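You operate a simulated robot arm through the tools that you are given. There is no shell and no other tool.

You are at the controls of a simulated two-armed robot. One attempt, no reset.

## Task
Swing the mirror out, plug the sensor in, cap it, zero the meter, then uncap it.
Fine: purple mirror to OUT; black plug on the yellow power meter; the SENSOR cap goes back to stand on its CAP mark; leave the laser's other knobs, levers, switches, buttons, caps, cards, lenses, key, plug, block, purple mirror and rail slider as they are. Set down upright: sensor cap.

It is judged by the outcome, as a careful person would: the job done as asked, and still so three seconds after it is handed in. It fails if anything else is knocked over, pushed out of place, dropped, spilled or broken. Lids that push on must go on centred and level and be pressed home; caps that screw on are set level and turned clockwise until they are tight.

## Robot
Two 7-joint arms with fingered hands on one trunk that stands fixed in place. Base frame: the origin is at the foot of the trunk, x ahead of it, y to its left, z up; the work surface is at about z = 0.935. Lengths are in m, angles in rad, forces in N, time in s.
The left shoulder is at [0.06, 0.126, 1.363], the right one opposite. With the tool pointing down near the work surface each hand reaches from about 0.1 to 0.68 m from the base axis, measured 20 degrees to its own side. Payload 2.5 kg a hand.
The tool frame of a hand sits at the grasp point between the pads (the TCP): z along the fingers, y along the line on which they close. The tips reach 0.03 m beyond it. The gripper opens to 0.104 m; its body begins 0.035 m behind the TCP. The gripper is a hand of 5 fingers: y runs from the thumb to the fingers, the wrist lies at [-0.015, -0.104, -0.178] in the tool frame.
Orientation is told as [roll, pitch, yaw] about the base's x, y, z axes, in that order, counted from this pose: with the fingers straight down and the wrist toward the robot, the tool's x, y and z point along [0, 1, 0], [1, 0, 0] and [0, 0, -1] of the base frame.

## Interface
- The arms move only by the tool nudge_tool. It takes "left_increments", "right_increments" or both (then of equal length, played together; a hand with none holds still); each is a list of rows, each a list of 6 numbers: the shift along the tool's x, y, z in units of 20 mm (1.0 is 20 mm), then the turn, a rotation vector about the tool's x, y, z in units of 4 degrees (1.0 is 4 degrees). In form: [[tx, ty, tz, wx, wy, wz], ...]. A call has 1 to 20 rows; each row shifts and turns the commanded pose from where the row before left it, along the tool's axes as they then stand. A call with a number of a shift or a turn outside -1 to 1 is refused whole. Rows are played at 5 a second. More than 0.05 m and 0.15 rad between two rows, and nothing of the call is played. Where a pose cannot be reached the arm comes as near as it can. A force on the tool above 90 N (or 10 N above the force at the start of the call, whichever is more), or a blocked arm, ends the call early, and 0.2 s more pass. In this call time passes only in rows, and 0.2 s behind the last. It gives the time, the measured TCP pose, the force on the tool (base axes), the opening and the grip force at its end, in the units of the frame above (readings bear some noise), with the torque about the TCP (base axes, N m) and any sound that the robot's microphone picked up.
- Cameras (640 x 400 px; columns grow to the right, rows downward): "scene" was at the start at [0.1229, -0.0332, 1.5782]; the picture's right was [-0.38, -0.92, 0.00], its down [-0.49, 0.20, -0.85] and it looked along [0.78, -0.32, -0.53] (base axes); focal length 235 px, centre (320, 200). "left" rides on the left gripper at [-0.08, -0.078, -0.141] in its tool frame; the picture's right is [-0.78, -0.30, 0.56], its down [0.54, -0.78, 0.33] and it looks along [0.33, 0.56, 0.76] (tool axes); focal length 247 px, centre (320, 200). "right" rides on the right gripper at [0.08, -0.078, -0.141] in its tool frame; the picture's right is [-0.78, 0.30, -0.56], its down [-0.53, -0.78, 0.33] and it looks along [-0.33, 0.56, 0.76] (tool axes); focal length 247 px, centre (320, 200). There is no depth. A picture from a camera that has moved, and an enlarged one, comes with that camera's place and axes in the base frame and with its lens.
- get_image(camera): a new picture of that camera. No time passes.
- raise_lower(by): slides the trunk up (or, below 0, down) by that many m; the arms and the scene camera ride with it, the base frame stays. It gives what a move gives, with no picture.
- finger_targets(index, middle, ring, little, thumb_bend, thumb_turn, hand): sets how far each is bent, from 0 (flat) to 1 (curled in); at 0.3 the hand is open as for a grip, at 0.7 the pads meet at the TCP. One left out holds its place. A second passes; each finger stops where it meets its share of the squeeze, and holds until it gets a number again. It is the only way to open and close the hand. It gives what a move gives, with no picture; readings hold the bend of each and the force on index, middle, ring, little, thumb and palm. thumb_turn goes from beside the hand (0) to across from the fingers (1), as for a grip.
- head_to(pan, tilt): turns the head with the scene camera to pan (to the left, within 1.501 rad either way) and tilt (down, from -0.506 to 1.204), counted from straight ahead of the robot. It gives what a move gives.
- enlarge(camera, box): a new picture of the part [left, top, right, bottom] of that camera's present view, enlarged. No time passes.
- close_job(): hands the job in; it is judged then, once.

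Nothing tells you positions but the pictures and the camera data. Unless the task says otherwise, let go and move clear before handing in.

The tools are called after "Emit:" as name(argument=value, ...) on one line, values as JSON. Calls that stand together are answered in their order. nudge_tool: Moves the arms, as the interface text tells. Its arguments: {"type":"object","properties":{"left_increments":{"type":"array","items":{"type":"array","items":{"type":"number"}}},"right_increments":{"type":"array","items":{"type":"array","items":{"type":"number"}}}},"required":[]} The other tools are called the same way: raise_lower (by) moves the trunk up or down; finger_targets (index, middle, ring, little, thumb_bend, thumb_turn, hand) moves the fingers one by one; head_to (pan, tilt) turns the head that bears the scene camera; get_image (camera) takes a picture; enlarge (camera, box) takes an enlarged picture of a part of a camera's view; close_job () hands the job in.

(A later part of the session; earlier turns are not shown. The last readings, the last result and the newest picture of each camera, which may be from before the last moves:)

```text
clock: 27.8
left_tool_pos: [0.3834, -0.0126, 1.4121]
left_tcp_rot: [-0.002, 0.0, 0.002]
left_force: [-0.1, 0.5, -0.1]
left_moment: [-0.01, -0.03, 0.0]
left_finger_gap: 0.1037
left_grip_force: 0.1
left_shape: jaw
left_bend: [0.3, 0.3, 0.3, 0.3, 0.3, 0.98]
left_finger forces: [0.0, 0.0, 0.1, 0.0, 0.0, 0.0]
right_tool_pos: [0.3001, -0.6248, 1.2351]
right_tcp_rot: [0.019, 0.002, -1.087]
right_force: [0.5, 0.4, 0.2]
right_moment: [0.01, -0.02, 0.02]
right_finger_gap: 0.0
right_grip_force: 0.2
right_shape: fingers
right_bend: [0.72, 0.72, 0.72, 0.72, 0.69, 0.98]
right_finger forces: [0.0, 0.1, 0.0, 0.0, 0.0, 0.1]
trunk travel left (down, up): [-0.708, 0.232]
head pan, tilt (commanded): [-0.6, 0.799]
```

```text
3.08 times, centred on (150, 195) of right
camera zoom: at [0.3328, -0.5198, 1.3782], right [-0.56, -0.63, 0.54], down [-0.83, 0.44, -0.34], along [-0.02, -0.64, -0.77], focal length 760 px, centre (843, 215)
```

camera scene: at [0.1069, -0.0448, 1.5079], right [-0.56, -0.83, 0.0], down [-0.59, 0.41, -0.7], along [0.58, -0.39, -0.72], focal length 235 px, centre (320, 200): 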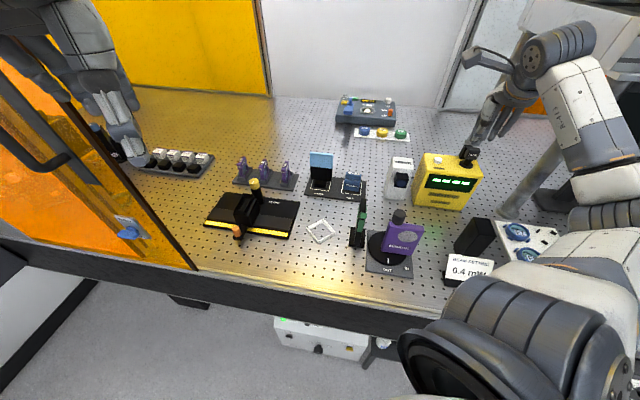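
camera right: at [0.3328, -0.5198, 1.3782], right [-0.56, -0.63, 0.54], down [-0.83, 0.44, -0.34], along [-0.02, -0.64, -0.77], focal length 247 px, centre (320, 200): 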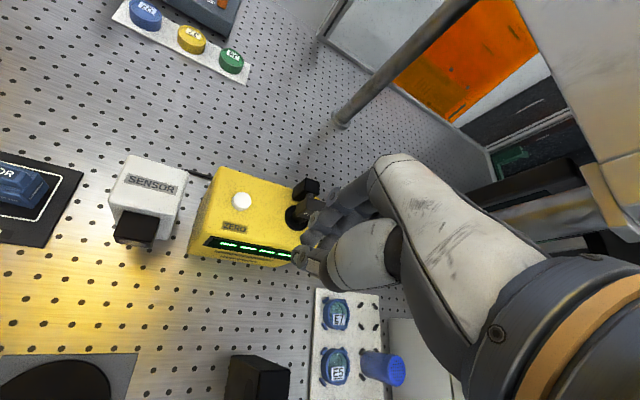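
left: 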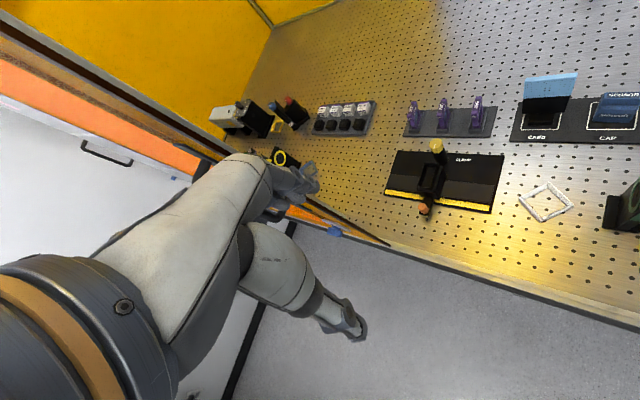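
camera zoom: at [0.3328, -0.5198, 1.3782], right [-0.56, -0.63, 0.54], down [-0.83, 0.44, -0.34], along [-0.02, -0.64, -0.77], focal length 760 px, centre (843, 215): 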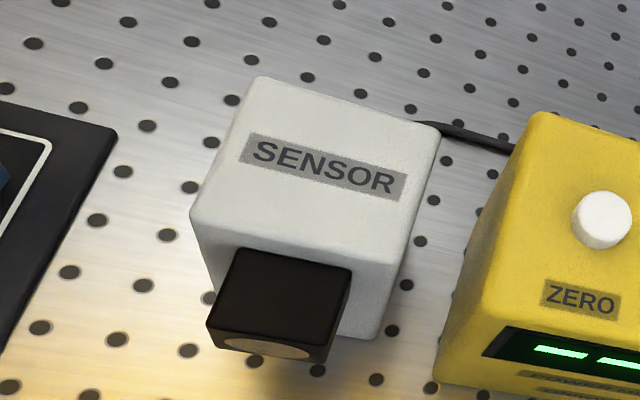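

The plug head stands on a stem in the socket collar at about (0.32,-0.70), cable boot at its back. I'll centre the finger tips over it.

Emit:
nudge_tool(right_increments=[[-0.2, 0.95, 0, 0, 0, 0], [-0.2, 0.95, 0, 0, 0, 0], [-0.2, 0.95, 0, 0, 0, 0], [-0.2, 0.95, 0, 0, 0, 0]])

Emit:
enlarge(camera="right", box=[230, 170, 390, 290])

Emit:
enlarge(camera="scene", box=[440, 80, 520, 180])

```text
clock: 28.8
left_tool_pos: [0.3838, -0.0127, 1.4122]
left_tcp_rot: [0.0, 0.0, 0.003]
left_force: [0.4, -0.8, -0.8]
left_moment: [-0.02, 0.01, 0.01]
left_finger_gap: 0.1038
left_grip_force: 0.1
left_shape: jaw
left_bend: [0.3, 0.3, 0.3, 0.3, 0.3, 0.98]
left_finger forces: [0.0, 0.0, 0.1, 0.0, 0.1, 0.1]
right_tool_pos: [0.3209, -0.6996, 1.2342]
right_tcp_rot: [0.022, 0.002, -1.084]
right_force: [0.2, 0.0, 0.3]
right_moment: [0.0, 0.04, -0.03]
right_finger_gap: 0.0002
right_grip_force: 0.1
right_shape: fingers
right_bend: [0.72, 0.72, 0.72, 0.72, 0.69, 0.98]
right_finger forces: [0.0, 0.1, 0.1, 0.0, 0.0, 0.0]
trunk travel left (down, up): [-0.708, 0.232]
head pan, tilt (commanded): [-0.6, 0.799]
```

```text
3.33 times, centred on (310, 230) of right
camera zoom: at [0.353, -0.5955, 1.3777], right [-0.56, -0.63, 0.54], down [-0.83, 0.44, -0.34], along [-0.02, -0.64, -0.77], focal length 823 px, centre (353, 100)
```

zoom: 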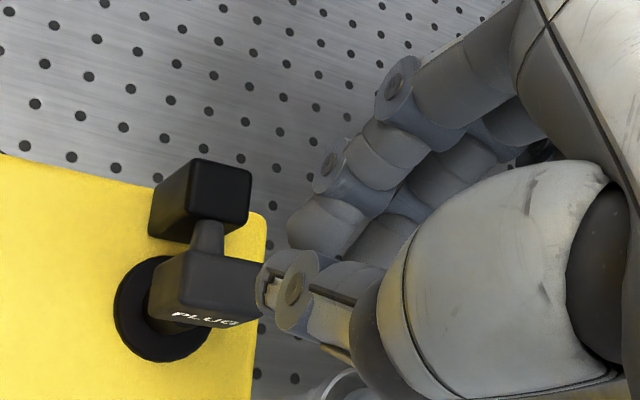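

```text
4.00 times, centred on (480, 130) of scene
camera zoom: at [0.1069, -0.0446, 1.5079], right [-0.56, -0.83, 0.0], down [-0.59, 0.41, -0.7], along [0.58, -0.39, -0.72], focal length 939 px, centre (-320, 480)
```

zoom: 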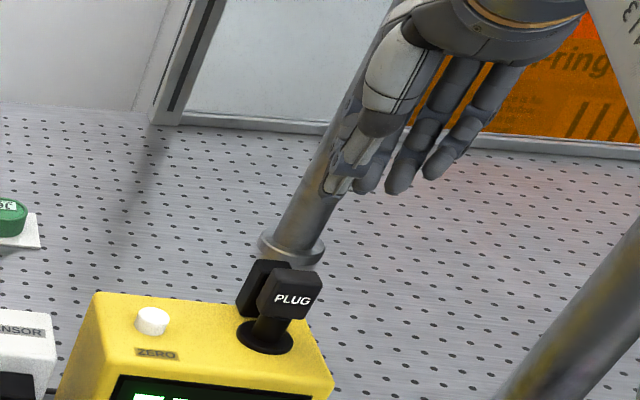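

Emit:
nudge_tool(right_increments=[[0, 0.1, 0.8, 0, 0, 0], [0, 0.1, 0.8, 0, 0, 0], [0, 0.1, 0.8, 0, 0, 0]])

Emit:
enlarge(camera="right", box=[230, 170, 390, 290])

Emit:
enlarge(camera="scene", box=[440, 80, 520, 180])

```text
clock: 29.6
left_tool_pos: [0.3834, -0.013, 1.4127]
left_tcp_rot: [-0.003, 0.0, 0.002]
left_force: [-1.1, 0.0, -0.4]
left_moment: [0.02, 0.01, 0.0]
left_finger_gap: 0.1038
left_grip_force: 0.1
left_shape: jaw
left_bend: [0.3, 0.3, 0.3, 0.3, 0.3, 0.98]
left_finger forces: [0.0, 0.0, 0.0, 0.1, 0.0, 0.0]
right_tool_pos: [0.3256, -0.705, 1.1867]
right_tcp_rot: [0.019, 0.003, -1.085]
right_force: [-0.2, -0.2, 0.9]
right_moment: [-0.01, 0.0, -0.01]
right_finger_gap: 0.0002
right_grip_force: 0.0
right_shape: fingers
right_bend: [0.72, 0.72, 0.72, 0.72, 0.69, 0.98]
right_finger forces: [0.1, 0.0, 0.0, 0.1, 0.1, 0.0]
trunk travel left (down, up): [-0.708, 0.232]
head pan, tilt (commanded): [-0.6, 0.799]
```

```text
3.33 times, centred on (310, 230) of right
camera zoom: at [0.3567, -0.5999, 1.3292], right [-0.56, -0.63, 0.54], down [-0.83, 0.44, -0.34], along [-0.02, -0.64, -0.77], focal length 823 px, centre (353, 100)
```

zoom: 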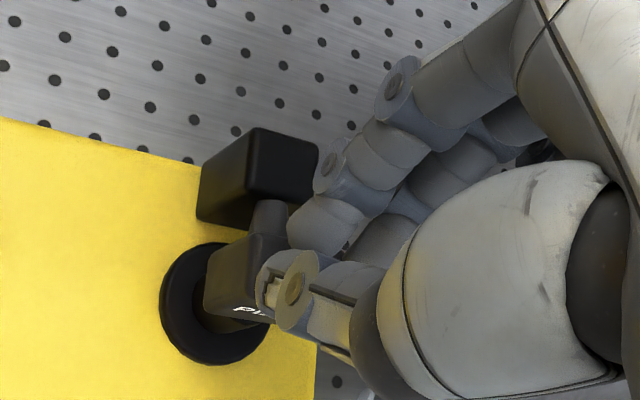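

```text
4.00 times, centred on (480, 130) of scene
camera zoom: at [0.1069, -0.0448, 1.508], right [-0.56, -0.83, 0.0], down [-0.59, 0.41, -0.7], along [0.58, -0.39, -0.72], focal length 939 px, centre (-320, 480)
```

zoom: 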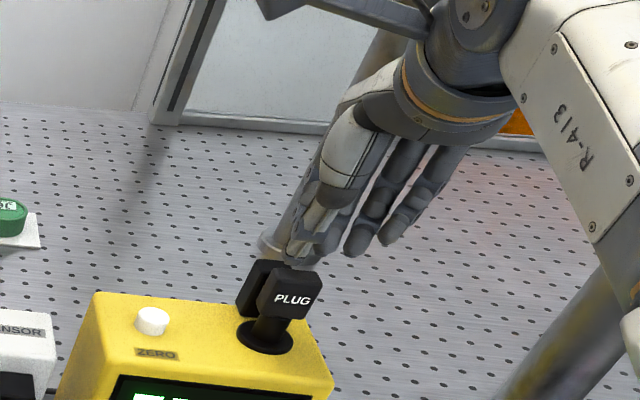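

The tips are a touch too far back. I'll shift 7 mm toward the front and then go down in small steps, watching the force.

Emit:
nudge_tool(right_increments=[[-0.12, -0.35, 0, 0, 0, 0], [0, 0, 0.3, 0, 0, 0], [0, 0, 0.3, 0, 0, 0]])

Emit:
enlarge(camera="right", box=[230, 170, 390, 290])

Emit:
enlarge(camera="scene", box=[450, 100, 510, 180])

```text
clock: 30.4
left_tool_pos: [0.383, -0.0128, 1.4123]
left_tcp_rot: [-0.001, -0.001, 0.002]
left_force: [-0.4, 0.5, 0.9]
left_moment: [-0.03, 0.01, -0.01]
left_finger_gap: 0.1039
left_grip_force: 0.0
left_shape: jaw
left_bend: [0.3, 0.3, 0.3, 0.3, 0.3, 0.98]
left_finger forces: [0.0, 0.0, 0.0, 0.1, 0.0, 0.1]
right_tool_pos: [0.3195, -0.7, 1.1734]
right_tcp_rot: [0.021, 0.003, -1.086]
right_force: [-0.8, 0.0, -0.3]
right_moment: [-0.01, 0.01, -0.01]
right_finger_gap: 0.0002
right_grip_force: 0.1
right_shape: fingers
right_bend: [0.72, 0.72, 0.72, 0.72, 0.69, 0.98]
right_finger forces: [0.0, 0.1, 0.0, 0.0, 0.1, 0.0]
trunk travel left (down, up): [-0.708, 0.232]
head pan, tilt (commanded): [-0.6, 0.799]
```

```text
3.33 times, centred on (310, 230) of right
camera zoom: at [0.3513, -0.5945, 1.3175], right [-0.56, -0.63, 0.54], down [-0.83, 0.44, -0.34], along [-0.02, -0.64, -0.77], focal length 823 px, centre (353, 100)
```

zoom: 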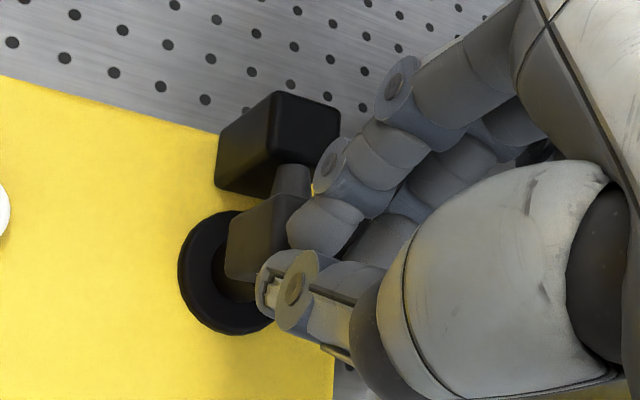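

```text
5.00 times, centred on (480, 140) of scene
camera zoom: at [0.1067, -0.0447, 1.508], right [-0.56, -0.83, 0.0], down [-0.59, 0.41, -0.7], along [0.58, -0.39, -0.72], focal length 1174 px, centre (-480, 500)
```

zoom: 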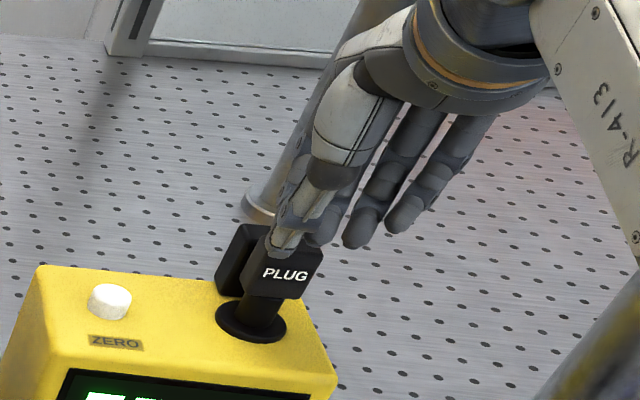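

Emit:
nudge_tool(right_increments=[[0, 0, 0.2, 0, 0, 0], [0, 0, 0.2, 0, 0, 0]])

Emit:
enlarge(camera="scene", box=[450, 100, 510, 180])

```text
clock: 31.0
left_tool_pos: [0.3841, -0.0125, 1.4125]
left_tcp_rot: [-0.001, 0.001, 0.002]
left_force: [-0.1, 0.0, -0.6]
left_moment: [-0.03, 0.02, 0.01]
left_finger_gap: 0.1039
left_grip_force: 0.0
left_shape: jaw
left_bend: [0.3, 0.3, 0.3, 0.3, 0.3, 0.98]
left_finger forces: [0.1, 0.1, 0.0, 0.0, 0.0, 0.0]
right_tool_pos: [0.3192, -0.6992, 1.1682]
right_tcp_rot: [0.018, 0.0, -1.085]
right_force: [0.0, -0.7, 0.8]
right_moment: [-0.01, -0.02, 0.0]
right_finger_gap: 0.0
right_grip_force: 0.8
right_shape: fingers
right_bend: [0.72, 0.72, 0.72, 0.72, 0.69, 0.98]
right_finger forces: [1.9, 0.0, 0.0, 0.0, 0.0, 0.0]
trunk travel left (down, up): [-0.708, 0.232]
head pan, tilt (commanded): [-0.6, 0.799]
```

```text
5.00 times, centred on (480, 140) of scene
camera zoom: at [0.1066, -0.0444, 1.508], right [-0.56, -0.83, 0.0], down [-0.59, 0.4, -0.7], along [0.58, -0.39, -0.72], focal length 1174 px, centre (-480, 500)
```

zoom: 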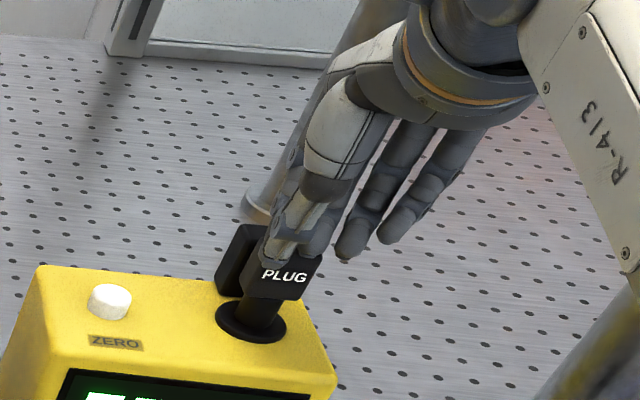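

The index tip has touched the plug's top. I'll press down in small steps.

Emit:
nudge_tool(right_increments=[[0, 0, 0.2, 0, 0, 0], [0, 0, 0.2, 0, 0, 0]])

Emit:
enlarge(camera="scene", box=[450, 100, 510, 180])

```text
clock: 31.6
left_tool_pos: [0.3837, -0.0125, 1.4126]
left_tcp_rot: [0.0, 0.001, 0.001]
left_force: [-0.4, -0.1, 0.1]
left_moment: [0.03, 0.01, -0.02]
left_finger_gap: 0.1035
left_grip_force: 0.1
left_shape: jaw
left_bend: [0.3, 0.3, 0.3, 0.3, 0.3, 0.98]
left_finger forces: [0.0, 0.1, 0.0, 0.0, 0.0, 0.1]
right_tool_pos: [0.3195, -0.6987, 1.1577]
right_tcp_rot: [0.021, 0.001, -1.085]
right_force: [-0.7, 0.4, 0.6]
right_moment: [-0.05, -0.04, 0.02]
right_finger_gap: 0.0002
right_grip_force: 0.4
right_shape: fingers
right_bend: [0.72, 0.72, 0.72, 0.72, 0.69, 0.98]
right_finger forces: [1.6, 0.0, 0.0, 0.0, 0.1, 0.0]
trunk travel left (down, up): [-0.708, 0.232]
head pan, tilt (commanded): [-0.6, 0.799]
```

```text
5.00 times, centred on (480, 140) of scene
camera zoom: at [0.1066, -0.0445, 1.508], right [-0.56, -0.83, 0.0], down [-0.59, 0.41, -0.7], along [0.58, -0.39, -0.72], focal length 1174 px, centre (-480, 500)
```

zoom: 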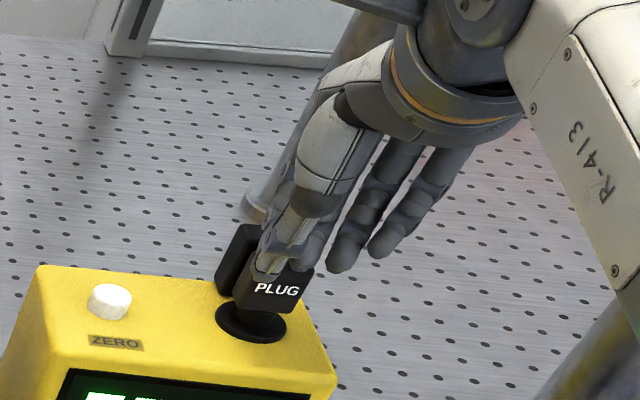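

It works: the plug head is sinking into the socket while the rear block stays. I'll keep pressing until it bottoms out.

Emit:
nudge_tool(right_increments=[[0, 0, 0.2, 0, 0, 0], [0, 0, 0.2, 0, 0, 0]])

Emit:
enlarge(camera="scene", box=[450, 100, 510, 180])

```text
clock: 32.2
left_tool_pos: [0.3833, -0.013, 1.4116]
left_tcp_rot: [-0.003, 0.0, 0.001]
left_force: [0.9, 0.2, 0.4]
left_moment: [-0.05, 0.02, 0.01]
left_finger_gap: 0.1036
left_grip_force: 0.0
left_shape: jaw
left_bend: [0.3, 0.3, 0.3, 0.3, 0.3, 0.98]
left_finger forces: [0.0, 0.0, 0.0, 0.0, 0.0, 0.0]
right_tool_pos: [0.3201, -0.6988, 1.1502]
right_tcp_rot: [0.022, 0.001, -1.086]
right_force: [-0.1, -0.8, -0.6]
right_moment: [-0.01, 0.01, 0.03]
right_finger_gap: 0.0002
right_grip_force: 0.1
right_shape: fingers
right_bend: [0.72, 0.72, 0.72, 0.72, 0.69, 0.98]
right_finger forces: [0.1, 0.1, 0.0, 0.0, 0.0, 0.1]
trunk travel left (down, up): [-0.708, 0.232]
head pan, tilt (commanded): [-0.6, 0.799]
```

```text
5.00 times, centred on (480, 140) of scene
camera zoom: at [0.1068, -0.0447, 1.5079], right [-0.56, -0.83, 0.0], down [-0.59, 0.41, -0.7], along [0.58, -0.39, -0.72], focal length 1174 px, centre (-480, 500)
```

zoom: 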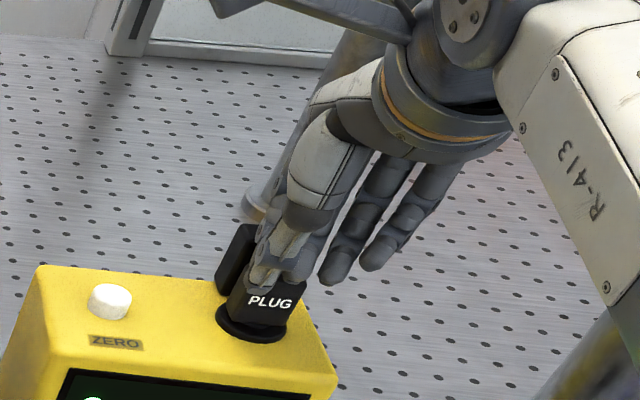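

Emit:
nudge_tool(right_increments=[[0, 0, 0.2, 0, 0, 0], [0, 0, 0.2, 0, 0, 0]])

Emit:
enlarge(camera="scene", box=[450, 100, 510, 180])

```text
clock: 32.8
left_tool_pos: [0.3819, -0.0117, 1.413]
left_tcp_rot: [-0.004, -0.003, 0.001]
left_force: [0.3, -0.3, -0.6]
left_moment: [0.0, 0.01, 0.01]
left_finger_gap: 0.1036
left_grip_force: 0.0
left_shape: jaw
left_bend: [0.3, 0.3, 0.3, 0.3, 0.3, 0.98]
left_finger forces: [0.1, 0.0, 0.0, 0.0, 0.0, 0.0]
right_tool_pos: [0.3212, -0.6995, 1.1478]
right_tcp_rot: [0.022, -0.01, -1.084]
right_force: [-2.4, -7.6, 18.1]
right_moment: [-0.14, -0.12, -0.06]
right_finger_gap: 0.0
right_grip_force: 9.8
right_shape: fingers
right_bend: [0.72, 0.72, 0.72, 0.72, 0.69, 0.98]
right_finger forces: [18.8, 0.0, 0.0, 0.1, 0.0, 0.1]
trunk travel left (down, up): [-0.708, 0.232]
head pan, tilt (commanded): [-0.6, 0.799]
```

```text
5.00 times, centred on (480, 140) of scene
camera zoom: at [0.1054, -0.0432, 1.5085], right [-0.56, -0.83, 0.0], down [-0.59, 0.4, -0.7], along [0.58, -0.39, -0.72], focal length 1174 px, centre (-480, 500)
```

zoom: 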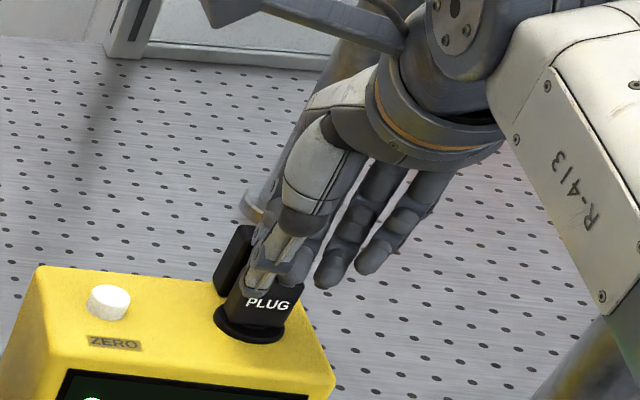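

The force jumped to 18 N, so the plug has bottomed. I'll give one slightly firmer push to be sure, then lift off.

Emit:
nudge_tool(right_increments=[[0, 0, 0.2, 0, 0, 0]])

Emit:
nudge_tool(right_increments=[[0, 0, -0.5, 0, 0, 0], [0, 0, -0.8, 0, 0, 0], [0, 0, -1, 0, 0, 0], [0, 0, -1, 0, 0, 0]])

Emit:
enlarge(camera="scene", box=[430, 100, 510, 200])

Emit:
enlarge(camera="right", box=[150, 130, 350, 290])

```text
clock: 33.2
left_tool_pos: [0.3814, -0.0111, 1.4139]
left_tcp_rot: [-0.006, -0.002, 0.002]
left_force: [-0.1, 0.4, -0.2]
left_moment: [-0.06, -0.01, -0.01]
left_finger_gap: 0.1034
left_grip_force: 0.3
left_shape: jaw
left_bend: [0.3, 0.3, 0.3, 0.3, 0.3, 0.98]
left_finger forces: [0.0, 0.1, 0.0, 0.0, 0.0, 0.0]
right_tool_pos: [0.3208, -0.6994, 1.1477]
right_tcp_rot: [0.024, -0.017, -1.084]
right_force: [-2.9, -13.7, 30.9]
right_moment: [-0.29, -0.18, -0.14]
right_finger_gap: 0.0
right_grip_force: 15.4
right_shape: fingers
right_bend: [0.73, 0.72, 0.72, 0.72, 0.69, 0.98]
right_finger forces: [31.6, 0.1, 0.0, 0.0, 0.1, 0.0]
trunk travel left (down, up): [-0.708, 0.232]
head pan, tilt (commanded): [-0.6, 0.799]
```

```text
clock: 34.2
left_tool_pos: [0.3834, -0.0137, 1.4117]
left_tcp_rot: [-0.002, 0.0, 0.0]
left_force: [-0.7, -0.2, -0.3]
left_moment: [-0.01, 0.0, -0.01]
left_finger_gap: 0.1036
left_grip_force: 0.1
left_shape: jaw
left_bend: [0.3, 0.3, 0.3, 0.3, 0.3, 0.98]
left_finger forces: [0.0, 0.0, 0.0, 0.0, 0.0, 0.1]
right_tool_pos: [0.3185, -0.6997, 1.2048]
right_tcp_rot: [0.019, 0.003, -1.085]
right_force: [-0.5, -0.6, 0.0]
right_moment: [-0.02, -0.02, -0.06]
right_finger_gap: 0.0
right_grip_force: 0.1
right_shape: fingers
right_bend: [0.72, 0.72, 0.72, 0.72, 0.69, 0.98]
right_finger forces: [0.0, 0.0, 0.1, 0.0, 0.1, 0.1]
trunk travel left (down, up): [-0.708, 0.232]
head pan, tilt (commanded): [-0.6, 0.799]
```

```text
4.00 times, centred on (470, 150) of scene
camera zoom: at [0.1067, -0.0444, 1.5079], right [-0.56, -0.83, 0.0], down [-0.59, 0.4, -0.7], along [0.58, -0.39, -0.72], focal length 939 px, centre (-280, 400)
```

zoom: 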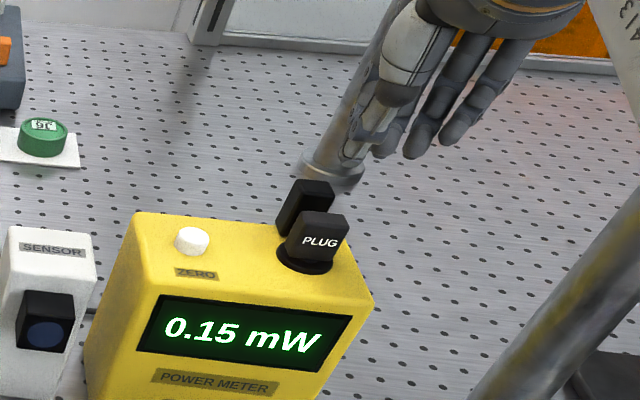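

```text
2.50 times, centred on (250, 210) of right
camera zoom: at [0.3507, -0.5947, 1.3481], right [-0.56, -0.63, 0.54], down [-0.83, 0.44, -0.34], along [-0.02, -0.64, -0.77], focal length 617 px, centre (495, 175)
```

zoom: 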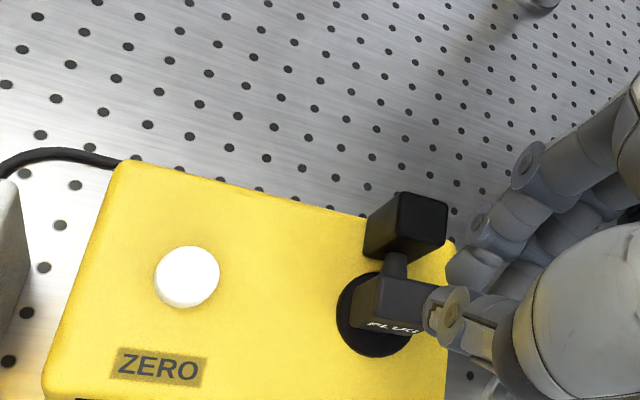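

The meter now reads 0.15 mW, so the plug is in. Next the cap: I'll carry the hand over to above the cap at (0.55,-0.485), turning it square with the table on the way.

Emit:
nudge_tool(right_increments=[[0.95, -0.2, 0, 0, 0, -0.27], [0.95, -0.2, 0, 0, 0, -0.27], [0.95, -0.2, 0, 0, 0, -0.27], [0.95, -0.2, 0, 0, 0, -0.27], [0.95, -0.2, 0, 0, 0, -0.27], [0.95, -0.2, 0, 0, 0, -0.27], [0.95, -0.2, 0, 0, 0, -0.27], [0.95, -0.2, 0, 0, 0, -0.27], [0.95, -0.2, 0, 0, 0, -0.27], [0.95, -0.2, 0, 0, 0, -0.27], [0.95, -0.2, 0, 0, 0, -0.27], [0.95, -0.2, 0, 0, 0, -0.27], [0.95, -0.2, 0, 0, 0, -0.27]])

Emit:
get_image(camera="right")

Emit:
get_image(camera="scene")

```text
clock: 37.0
left_tool_pos: [0.3845, -0.0105, 1.4132]
left_tcp_rot: [-0.001, 0.001, 0.002]
left_force: [-0.2, -0.7, -0.5]
left_moment: [0.01, 0.03, 0.01]
left_finger_gap: 0.1035
left_grip_force: 0.1
left_shape: jaw
left_bend: [0.3, 0.3, 0.3, 0.3, 0.3, 0.98]
left_finger forces: [0.0, 0.1, 0.0, 0.0, 0.0, 0.1]
right_tool_pos: [0.493, -0.5178, 1.208]
right_tcp_rot: [0.021, -0.004, -0.841]
right_force: [-0.2, 0.0, 0.4]
right_moment: [0.0, 0.0, 0.01]
right_finger_gap: 0.0001
right_grip_force: 0.1
right_shape: fingers
right_bend: [0.72, 0.72, 0.72, 0.72, 0.69, 0.98]
right_finger forces: [0.0, 0.1, 0.0, 0.0, 0.0, 0.0]
trunk travel left (down, up): [-0.708, 0.232]
head pan, tilt (commanded): [-0.6, 0.799]
```

```text
taken
camera right: at [0.4991, -0.4074, 1.3518], right [-0.39, -0.74, 0.54], down [-0.91, 0.23, -0.35], along [0.13, -0.63, -0.77], focal length 247 px, centre (320, 200)
```

right: 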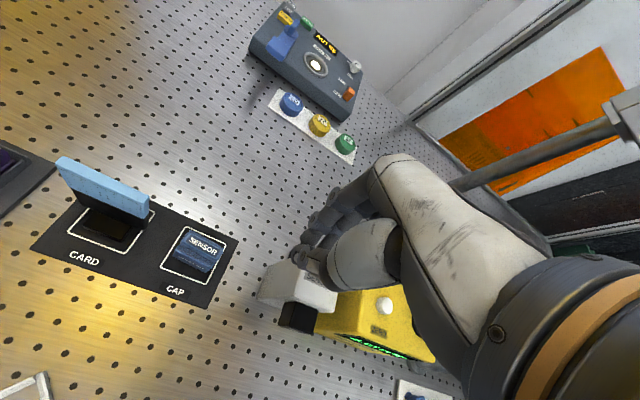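

```text
taken
camera scene: at [0.107, -0.0443, 1.5079], right [-0.56, -0.83, 0.0], down [-0.59, 0.4, -0.7], along [0.58, -0.39, -0.72], focal length 235 px, centre (320, 200)
```

scene: 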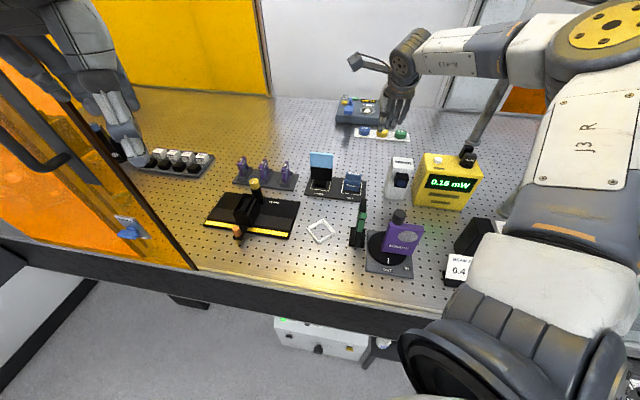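

I have a good view of the cap and sensor from above. I'll zoom to measure them.

Emit:
enlarge(camera="right", box=[150, 210, 250, 310])

Emit:
enlarge(camera="right", box=[250, 250, 350, 350])

Emit:
enlarge(camera="scene", box=[330, 160, 370, 210])

Emit:
enlarge(camera="scene", box=[375, 145, 425, 210])

```text
4.00 times, centred on (200, 260) of right
camera zoom: at [0.4991, -0.4074, 1.3518], right [-0.39, -0.74, 0.54], down [-0.91, 0.23, -0.35], along [0.13, -0.63, -0.77], focal length 988 px, centre (800, -40)
```

zoom: 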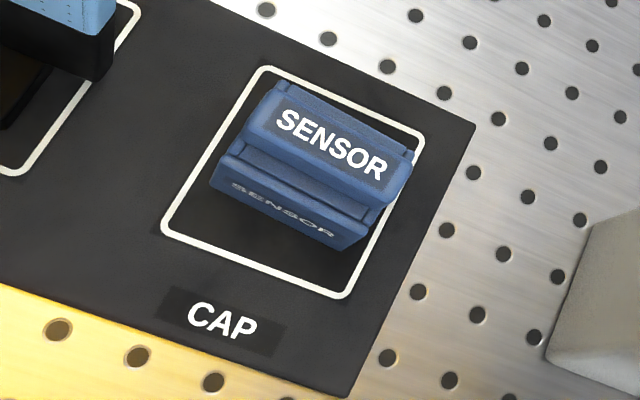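

```text
4.00 times, centred on (300, 300) of right
camera zoom: at [0.4991, -0.4074, 1.3518], right [-0.39, -0.74, 0.54], down [-0.91, 0.23, -0.35], along [0.13, -0.63, -0.77], focal length 988 px, centre (400, -200)
```

zoom: 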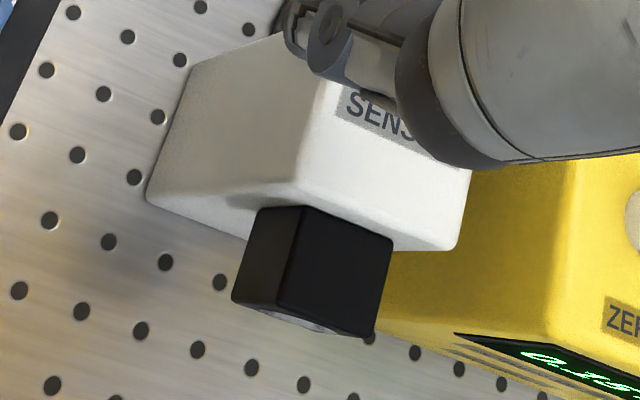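

```text
8.00 times, centred on (350, 185) of scene
camera zoom: at [0.107, -0.0443, 1.5079], right [-0.56, -0.83, 0.0], down [-0.59, 0.4, -0.7], along [0.58, -0.39, -0.72], focal length 1878 px, centre (80, 320)
```

zoom: 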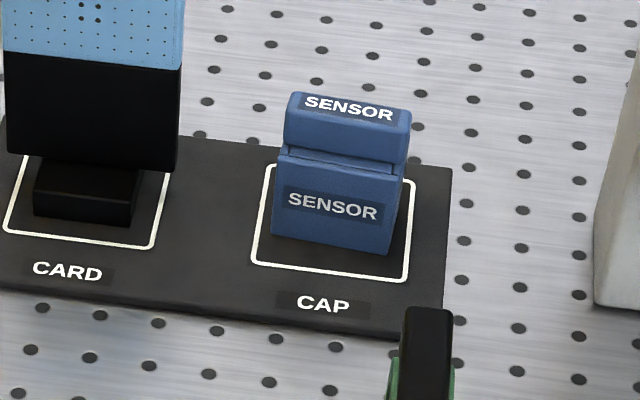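

```text
6.15 times, centred on (400, 178) of scene
camera zoom: at [0.107, -0.0443, 1.5079], right [-0.56, -0.83, 0.0], down [-0.59, 0.4, -0.7], along [0.58, -0.39, -0.72], focal length 1445 px, centre (-172, 338)
```

zoom: 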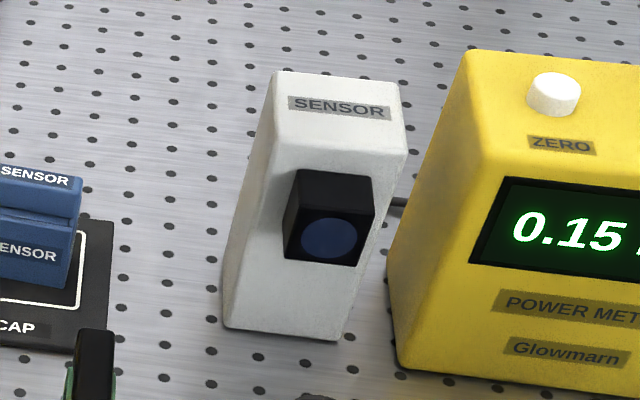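

Emit:
enlarge(camera="right", box=[180, 225, 220, 275])

Emit:
enlarge(camera="right", box=[280, 285, 320, 345])

```text
8.00 times, centred on (200, 250) of right
camera zoom: at [0.4991, -0.4074, 1.3518], right [-0.39, -0.74, 0.54], down [-0.91, 0.23, -0.35], along [0.13, -0.63, -0.77], focal length 1976 px, centre (1280, -200)
```

zoom: 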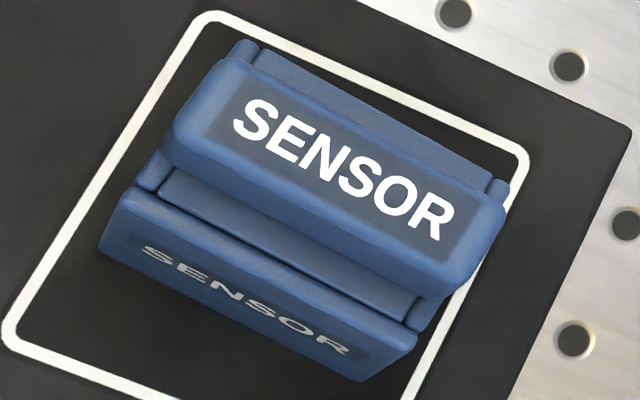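

```text
6.67 times, centred on (300, 315) of right
camera zoom: at [0.4991, -0.4074, 1.3518], right [-0.39, -0.74, 0.54], down [-0.91, 0.23, -0.35], along [0.13, -0.63, -0.77], focal length 1646 px, centre (453, -567)
```

zoom: 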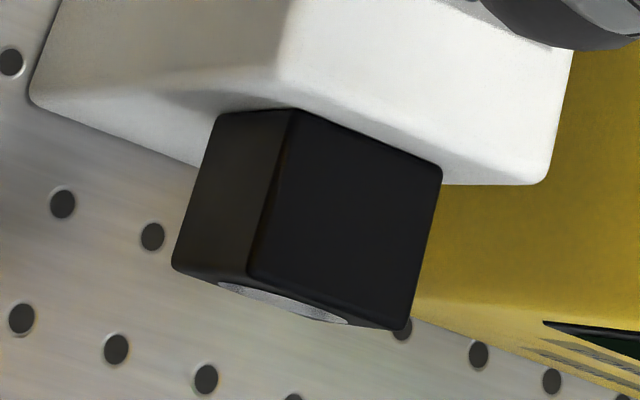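

The cap is a hood open at its back (front wall, two sides, top, handle), turned about 4.5° clockwise from the table axes and centred on its mark. I'll open thumb, index and middle, fold ring and little away, and come above the cap.

Emit:
finger_targets(hand="right", index=0.4, middle=0.4, ring=1.0, little=1.0, thumb_bend=0.4)

Emit:
nudge_tool(right_increments=[[0.8, 0.15, 0.3, -0.06, -0.05, 0.1], [0.8, 0.15, 0.3, -0.06, -0.05, 0.1], [0.8, 0.15, 0.3, -0.06, -0.05, 0.1], [0.8, 0.15, 0.3, -0.06, -0.05, 0.1], [0, 0, 0.9, 0, 0, 0], [0, 0, 0.9, 0, 0, 0], [0, 0, 0.9, 0, 0, 0]])

Emit:
get_image(camera="right")

Emit:
get_image(camera="scene")

Emit:
enlarge(camera="scene", box=[310, 90, 410, 210])

```text
clock: 38.0
left_tool_pos: [0.3826, -0.0132, 1.4123]
left_tcp_rot: [-0.001, 0.0, 0.002]
left_force: [0.7, 0.9, -0.1]
left_moment: [0.01, -0.03, 0.0]
left_finger_gap: 0.1037
left_grip_force: 0.0
left_shape: jaw
left_bend: [0.3, 0.3, 0.3, 0.3, 0.3, 0.98]
left_finger forces: [0.1, 0.1, 0.0, 0.0, 0.0, 0.0]
right_tool_pos: [0.4934, -0.5183, 1.2087]
right_tcp_rot: [0.018, -0.003, -0.841]
right_force: [-0.2, -0.2, -0.7]
right_moment: [0.0, 0.03, -0.05]
right_finger_gap: 0.0772
right_grip_force: 0.1
right_shape: fingers
right_bend: [0.4, 0.4, 1.0, 1.0, 0.4, 0.98]
right_finger forces: [0.0, 0.1, 0.0, 0.1, 0.0, 0.0]
trunk travel left (down, up): [-0.708, 0.232]
head pan, tilt (commanded): [-0.6, 0.799]
```

```text
clock: 39.6
left_tool_pos: [0.3833, -0.0122, 1.4124]
left_tcp_rot: [-0.002, -0.001, 0.003]
left_force: [0.1, -0.1, 0.1]
left_moment: [-0.02, 0.02, 0.02]
left_finger_gap: 0.1035
left_grip_force: 0.1
left_shape: jaw
left_bend: [0.3, 0.3, 0.3, 0.3, 0.3, 0.98]
left_finger forces: [0.1, 0.0, 0.0, 0.0, 0.1, 0.0]
right_tool_pos: [0.5517, -0.4862, 1.1328]
right_tcp_rot: [0.008, -0.02, -0.868]
right_force: [-0.1, 0.3, -1.2]
right_moment: [-0.05, 0.02, 0.0]
right_finger_gap: 0.0773
right_grip_force: 0.0
right_shape: fingers
right_bend: [0.4, 0.4, 1.0, 1.0, 0.4, 0.98]
right_finger forces: [0.0, 0.1, 0.0, 0.0, 0.0, 0.1]
trunk travel left (down, up): [-0.708, 0.232]
head pan, tilt (commanded): [-0.6, 0.799]
```

```text
taken
camera right: at [0.5595, -0.3724, 1.2729], right [-0.41, -0.72, 0.56], down [-0.9, 0.24, -0.35], along [0.12, -0.65, -0.75], focal length 247 px, centre (320, 200)
```

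right: 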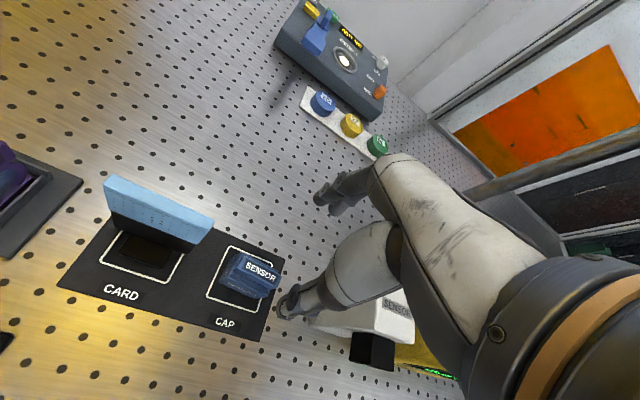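

```text
taken
camera scene: at [0.1069, -0.0448, 1.508], right [-0.56, -0.83, 0.0], down [-0.59, 0.41, -0.7], along [0.58, -0.39, -0.72], focal length 235 px, centre (320, 200)
```

scene: 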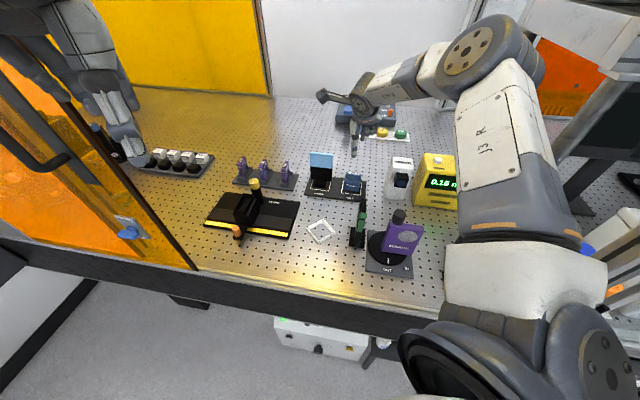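

```text
3.33 times, centred on (360, 150) of scene
camera zoom: at [0.1069, -0.0448, 1.508], right [-0.56, -0.83, 0.0], down [-0.59, 0.41, -0.7], along [0.58, -0.39, -0.72], focal length 783 px, centre (187, 367)
```

zoom: 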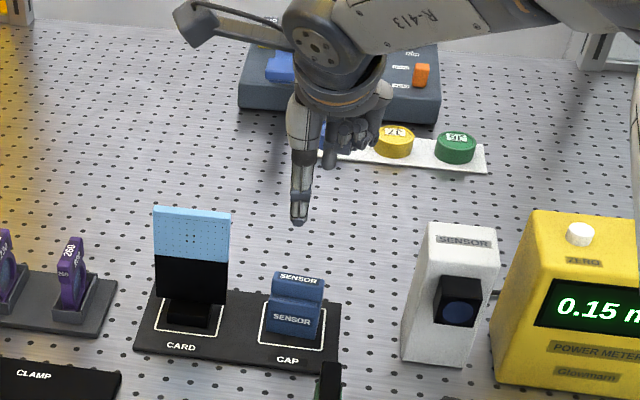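

Emit:
enlarge(camera="right", box=[200, 230, 300, 330])

```text
4.00 times, centred on (250, 280) of right
camera zoom: at [0.5595, -0.3724, 1.2729], right [-0.41, -0.72, 0.56], down [-0.9, 0.24, -0.35], along [0.12, -0.65, -0.75], focal length 988 px, centre (600, -120)
```

zoom: 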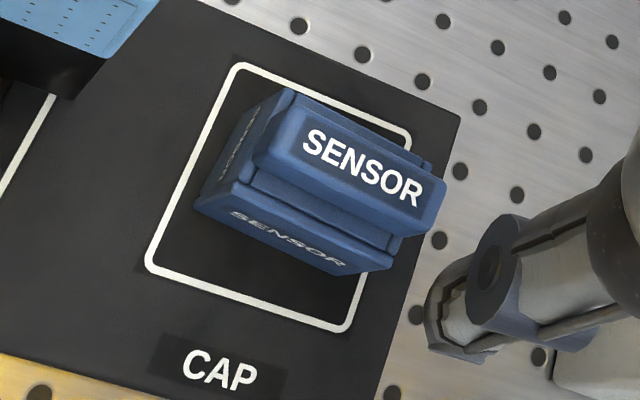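

Emit:
nudge_tool(right_increments=[[0, -0.09, 0.85, 0.025, -0.072, 0], [0, -0.09, 0.85, 0.025, -0.072, 0], [0, -0.09, 0.85, 0.025, -0.072, 0], [0, -0.09, 0.85, 0.025, -0.072, 0]])

Emit:
get_image(camera="right")

Emit:
enlarge(camera="right", box=[200, 190, 340, 320])

Emit:
enlarge(camera="scene", box=[310, 110, 400, 210])

```text
clock: 40.6
left_tool_pos: [0.3823, -0.0125, 1.412]
left_tcp_rot: [-0.003, 0.001, 0.001]
left_force: [0.1, -0.3, -0.8]
left_moment: [-0.01, 0.0, 0.0]
left_finger_gap: 0.1038
left_grip_force: 0.1
left_shape: jaw
left_bend: [0.3, 0.3, 0.3, 0.3, 0.3, 0.98]
left_finger forces: [0.0, 0.0, 0.0, 0.0, 0.1, 0.0]
right_tool_pos: [0.5477, -0.481, 1.0651]
right_tcp_rot: [-0.014, -0.012, -0.871]
right_force: [0.7, 0.2, 0.2]
right_moment: [0.0, 0.01, -0.03]
right_finger_gap: 0.0775
right_grip_force: 0.0
right_shape: fingers
right_bend: [0.4, 0.4, 1.0, 1.0, 0.4, 0.98]
right_finger forces: [0.0, 0.0, 0.1, 0.1, 0.0, 0.0]
trunk travel left (down, up): [-0.708, 0.232]
head pan, tilt (commanded): [-0.6, 0.799]
```

```text
taken
camera right: at [0.5586, -0.3666, 1.2035], right [-0.4, -0.72, 0.57], down [-0.91, 0.24, -0.33], along [0.1, -0.65, -0.75], focal length 247 px, centre (320, 200)
```

right: 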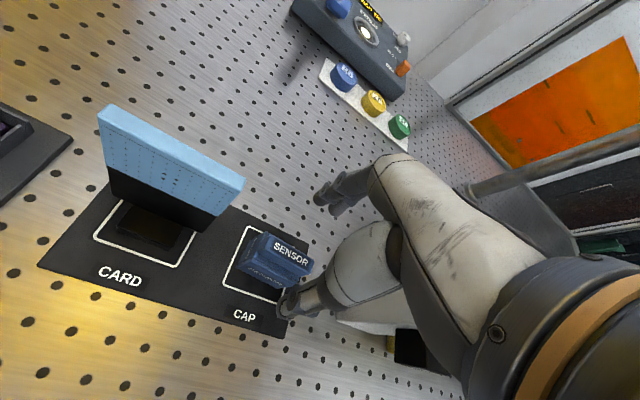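

```text
3.08 times, centred on (270, 255) of right
camera zoom: at [0.5586, -0.3666, 1.2035], right [-0.4, -0.72, 0.57], down [-0.91, 0.24, -0.33], along [0.1, -0.65, -0.75], focal length 760 px, centre (474, 31)
```

zoom: 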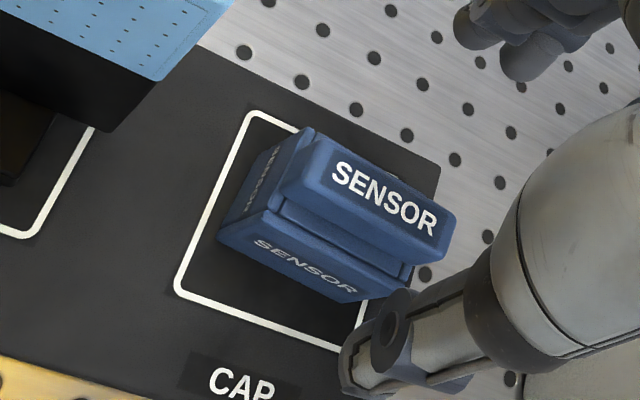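

```text
4.00 times, centred on (355, 160) of scene
camera zoom: at [0.1069, -0.0446, 1.508], right [-0.56, -0.83, 0.0], down [-0.59, 0.41, -0.7], along [0.58, -0.39, -0.72], focal length 939 px, centre (180, 360)
```

zoom: 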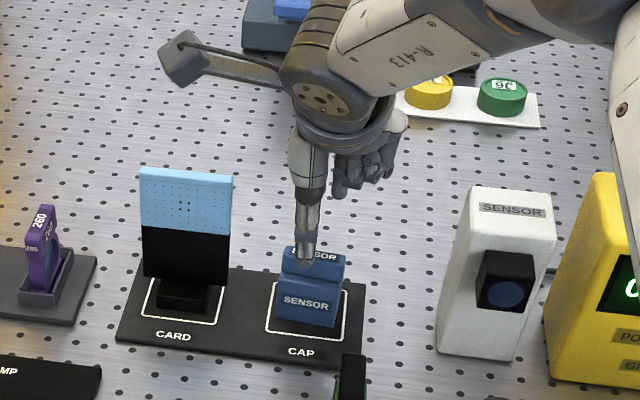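

The grasp point is centred over the handle within about a millimetre. I'll level and lower so the finger tips flank the 20 mm high handle bar.

Emit:
nudge_tool(right_increments=[[0, 0, 0.8, 0.13, 0, 0], [0, 0, 0.8, 0.13, 0, 0], [0, 0, 0.7, 0, 0, 0]])

Emit:
enlarge(camera="right", box=[220, 160, 370, 310])

Emit:
enlarge(camera="scene", box=[330, 140, 390, 200])

```text
clock: 41.4
left_tool_pos: [0.3835, -0.0133, 1.4116]
left_tcp_rot: [-0.002, -0.001, 0.001]
left_force: [0.0, 1.2, 0.3]
left_moment: [0.0, 0.0, 0.0]
left_finger_gap: 0.1036
left_grip_force: 0.2
left_shape: jaw
left_bend: [0.3, 0.3, 0.3, 0.3, 0.3, 0.98]
left_finger forces: [0.0, 0.0, 0.0, 0.0, 0.1, 0.1]
right_tool_pos: [0.5409, -0.4838, 1.0453]
right_tcp_rot: [-0.012, 0.007, -0.87]
right_force: [-0.1, 0.2, 0.7]
right_moment: [-0.01, -0.01, 0.01]
right_finger_gap: 0.0773
right_grip_force: 0.1
right_shape: fingers
right_bend: [0.4, 0.4, 1.0, 1.0, 0.4, 0.98]
right_finger forces: [0.0, 0.0, 0.0, 0.0, 0.0, 0.0]
right hand out of reach, approached as far as the arm can: row 1, 2, 3
trunk travel left (down, up): [-0.708, 0.232]
head pan, tilt (commanded): [-0.6, 0.799]
```

```text
2.67 times, centred on (295, 235) of right
camera zoom: at [0.5541, -0.3704, 1.1858], right [-0.39, -0.72, 0.57], down [-0.91, 0.25, -0.32], along [0.09, -0.64, -0.76], focal length 659 px, centre (387, 107)
```

zoom: 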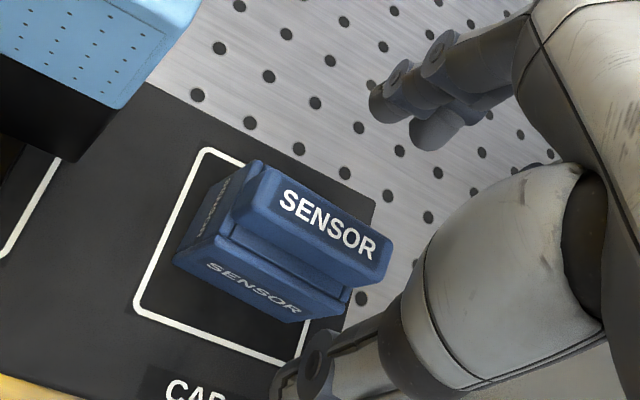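

```text
6.67 times, centred on (360, 170) of scene
camera zoom: at [0.107, -0.0446, 1.5079], right [-0.56, -0.83, 0.0], down [-0.59, 0.41, -0.7], along [0.58, -0.39, -0.72], focal length 1565 px, centre (53, 400)
```

zoom: 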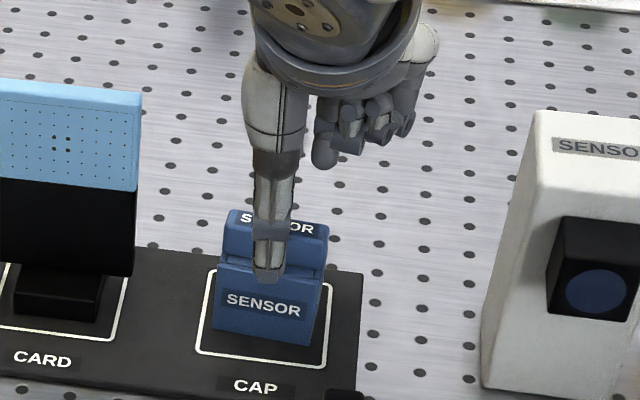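

The arm runs out of reach this low, so I'll raise the hand, lower the trunk by the same amount, and come back.

Emit:
nudge_tool(right_increments=[[0, 0, -1, 0, 0, 0], [0, 0, -1, 0, 0, 0], [0, 0, -1, 0, 0, 0], [0, 0, -1, 0, 0, 0], [0, 0, -1, 0, 0, 0], [0, 0, -1, 0, 0, 0]])

Emit:
raise_lower(by=-0.1)

Emit:
get_image(camera="scene")

Emit:
get_image(camera="right")

```text
clock: 42.8
left_tool_pos: [0.3831, -0.0118, 1.4121]
left_tcp_rot: [-0.001, -0.002, 0.003]
left_force: [-0.4, 0.6, -0.6]
left_moment: [0.03, 0.03, 0.01]
left_finger_gap: 0.1037
left_grip_force: 0.1
left_shape: jaw
left_bend: [0.3, 0.3, 0.3, 0.3, 0.3, 0.98]
left_finger forces: [0.0, 0.0, 0.0, 0.0, 0.0, 0.0]
right_tool_pos: [0.5424, -0.4828, 1.1655]
right_tcp_rot: [-0.015, 0.006, -0.87]
right_force: [-0.4, -0.7, 0.4]
right_moment: [0.02, -0.03, -0.04]
right_finger_gap: 0.0773
right_grip_force: 0.1
right_shape: fingers
right_bend: [0.4, 0.4, 1.0, 1.0, 0.4, 0.98]
right_finger forces: [0.0, 0.1, 0.0, 0.0, 0.0, 0.1]
trunk travel left (down, up): [-0.708, 0.232]
head pan, tilt (commanded): [-0.6, 0.799]
```

```text
clock: 44.1
left_tool_pos: [0.3834, -0.013, 1.3131]
left_tcp_rot: [-0.001, -0.001, 0.0]
left_force: [0.4, 0.1, -0.2]
left_moment: [0.01, 0.0, -0.02]
left_finger_gap: 0.1038
left_grip_force: 0.0
left_shape: jaw
left_bend: [0.3, 0.3, 0.3, 0.3, 0.3, 0.98]
left_finger forces: [0.1, 0.0, 0.1, 0.0, 0.0, 0.0]
right_tool_pos: [0.5436, -0.4829, 1.0651]
right_tcp_rot: [-0.014, 0.005, -0.868]
right_force: [0.6, -0.1, 0.0]
right_moment: [0.0, -0.01, 0.02]
right_finger_gap: 0.0774
right_grip_force: 0.1
right_shape: fingers
right_bend: [0.4, 0.4, 1.0, 1.0, 0.4, 0.98]
right_finger forces: [0.0, 0.1, 0.0, 0.0, 0.1, 0.0]
trunk travel left (down, up): [-0.608, 0.332]
head pan, tilt (commanded): [-0.6, 0.799]
```

```text
taken
camera scene: at [0.1067, -0.0445, 1.408], right [-0.56, -0.83, 0.0], down [-0.59, 0.41, -0.7], along [0.58, -0.39, -0.72], focal length 235 px, centre (320, 200)
```

scene: 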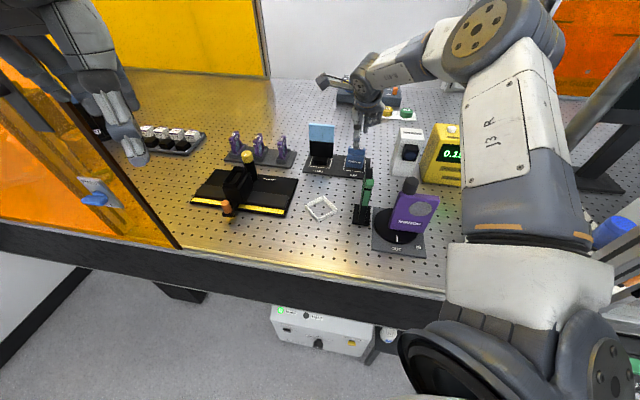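

```text
taken
camera right: at [0.5559, -0.3699, 1.2062], right [-0.39, -0.72, 0.57], down [-0.91, 0.25, -0.32], along [0.09, -0.64, -0.76], focal length 247 px, centre (320, 200)
```

right: 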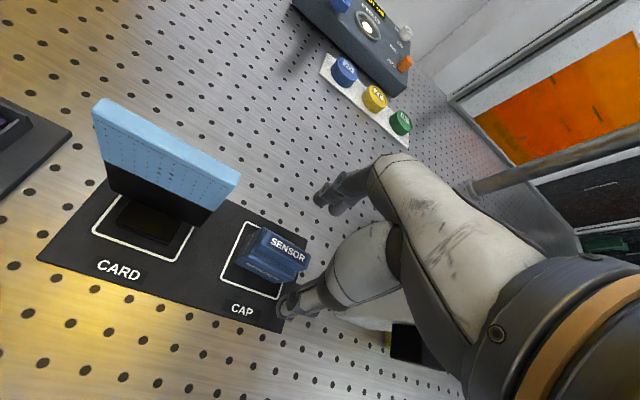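

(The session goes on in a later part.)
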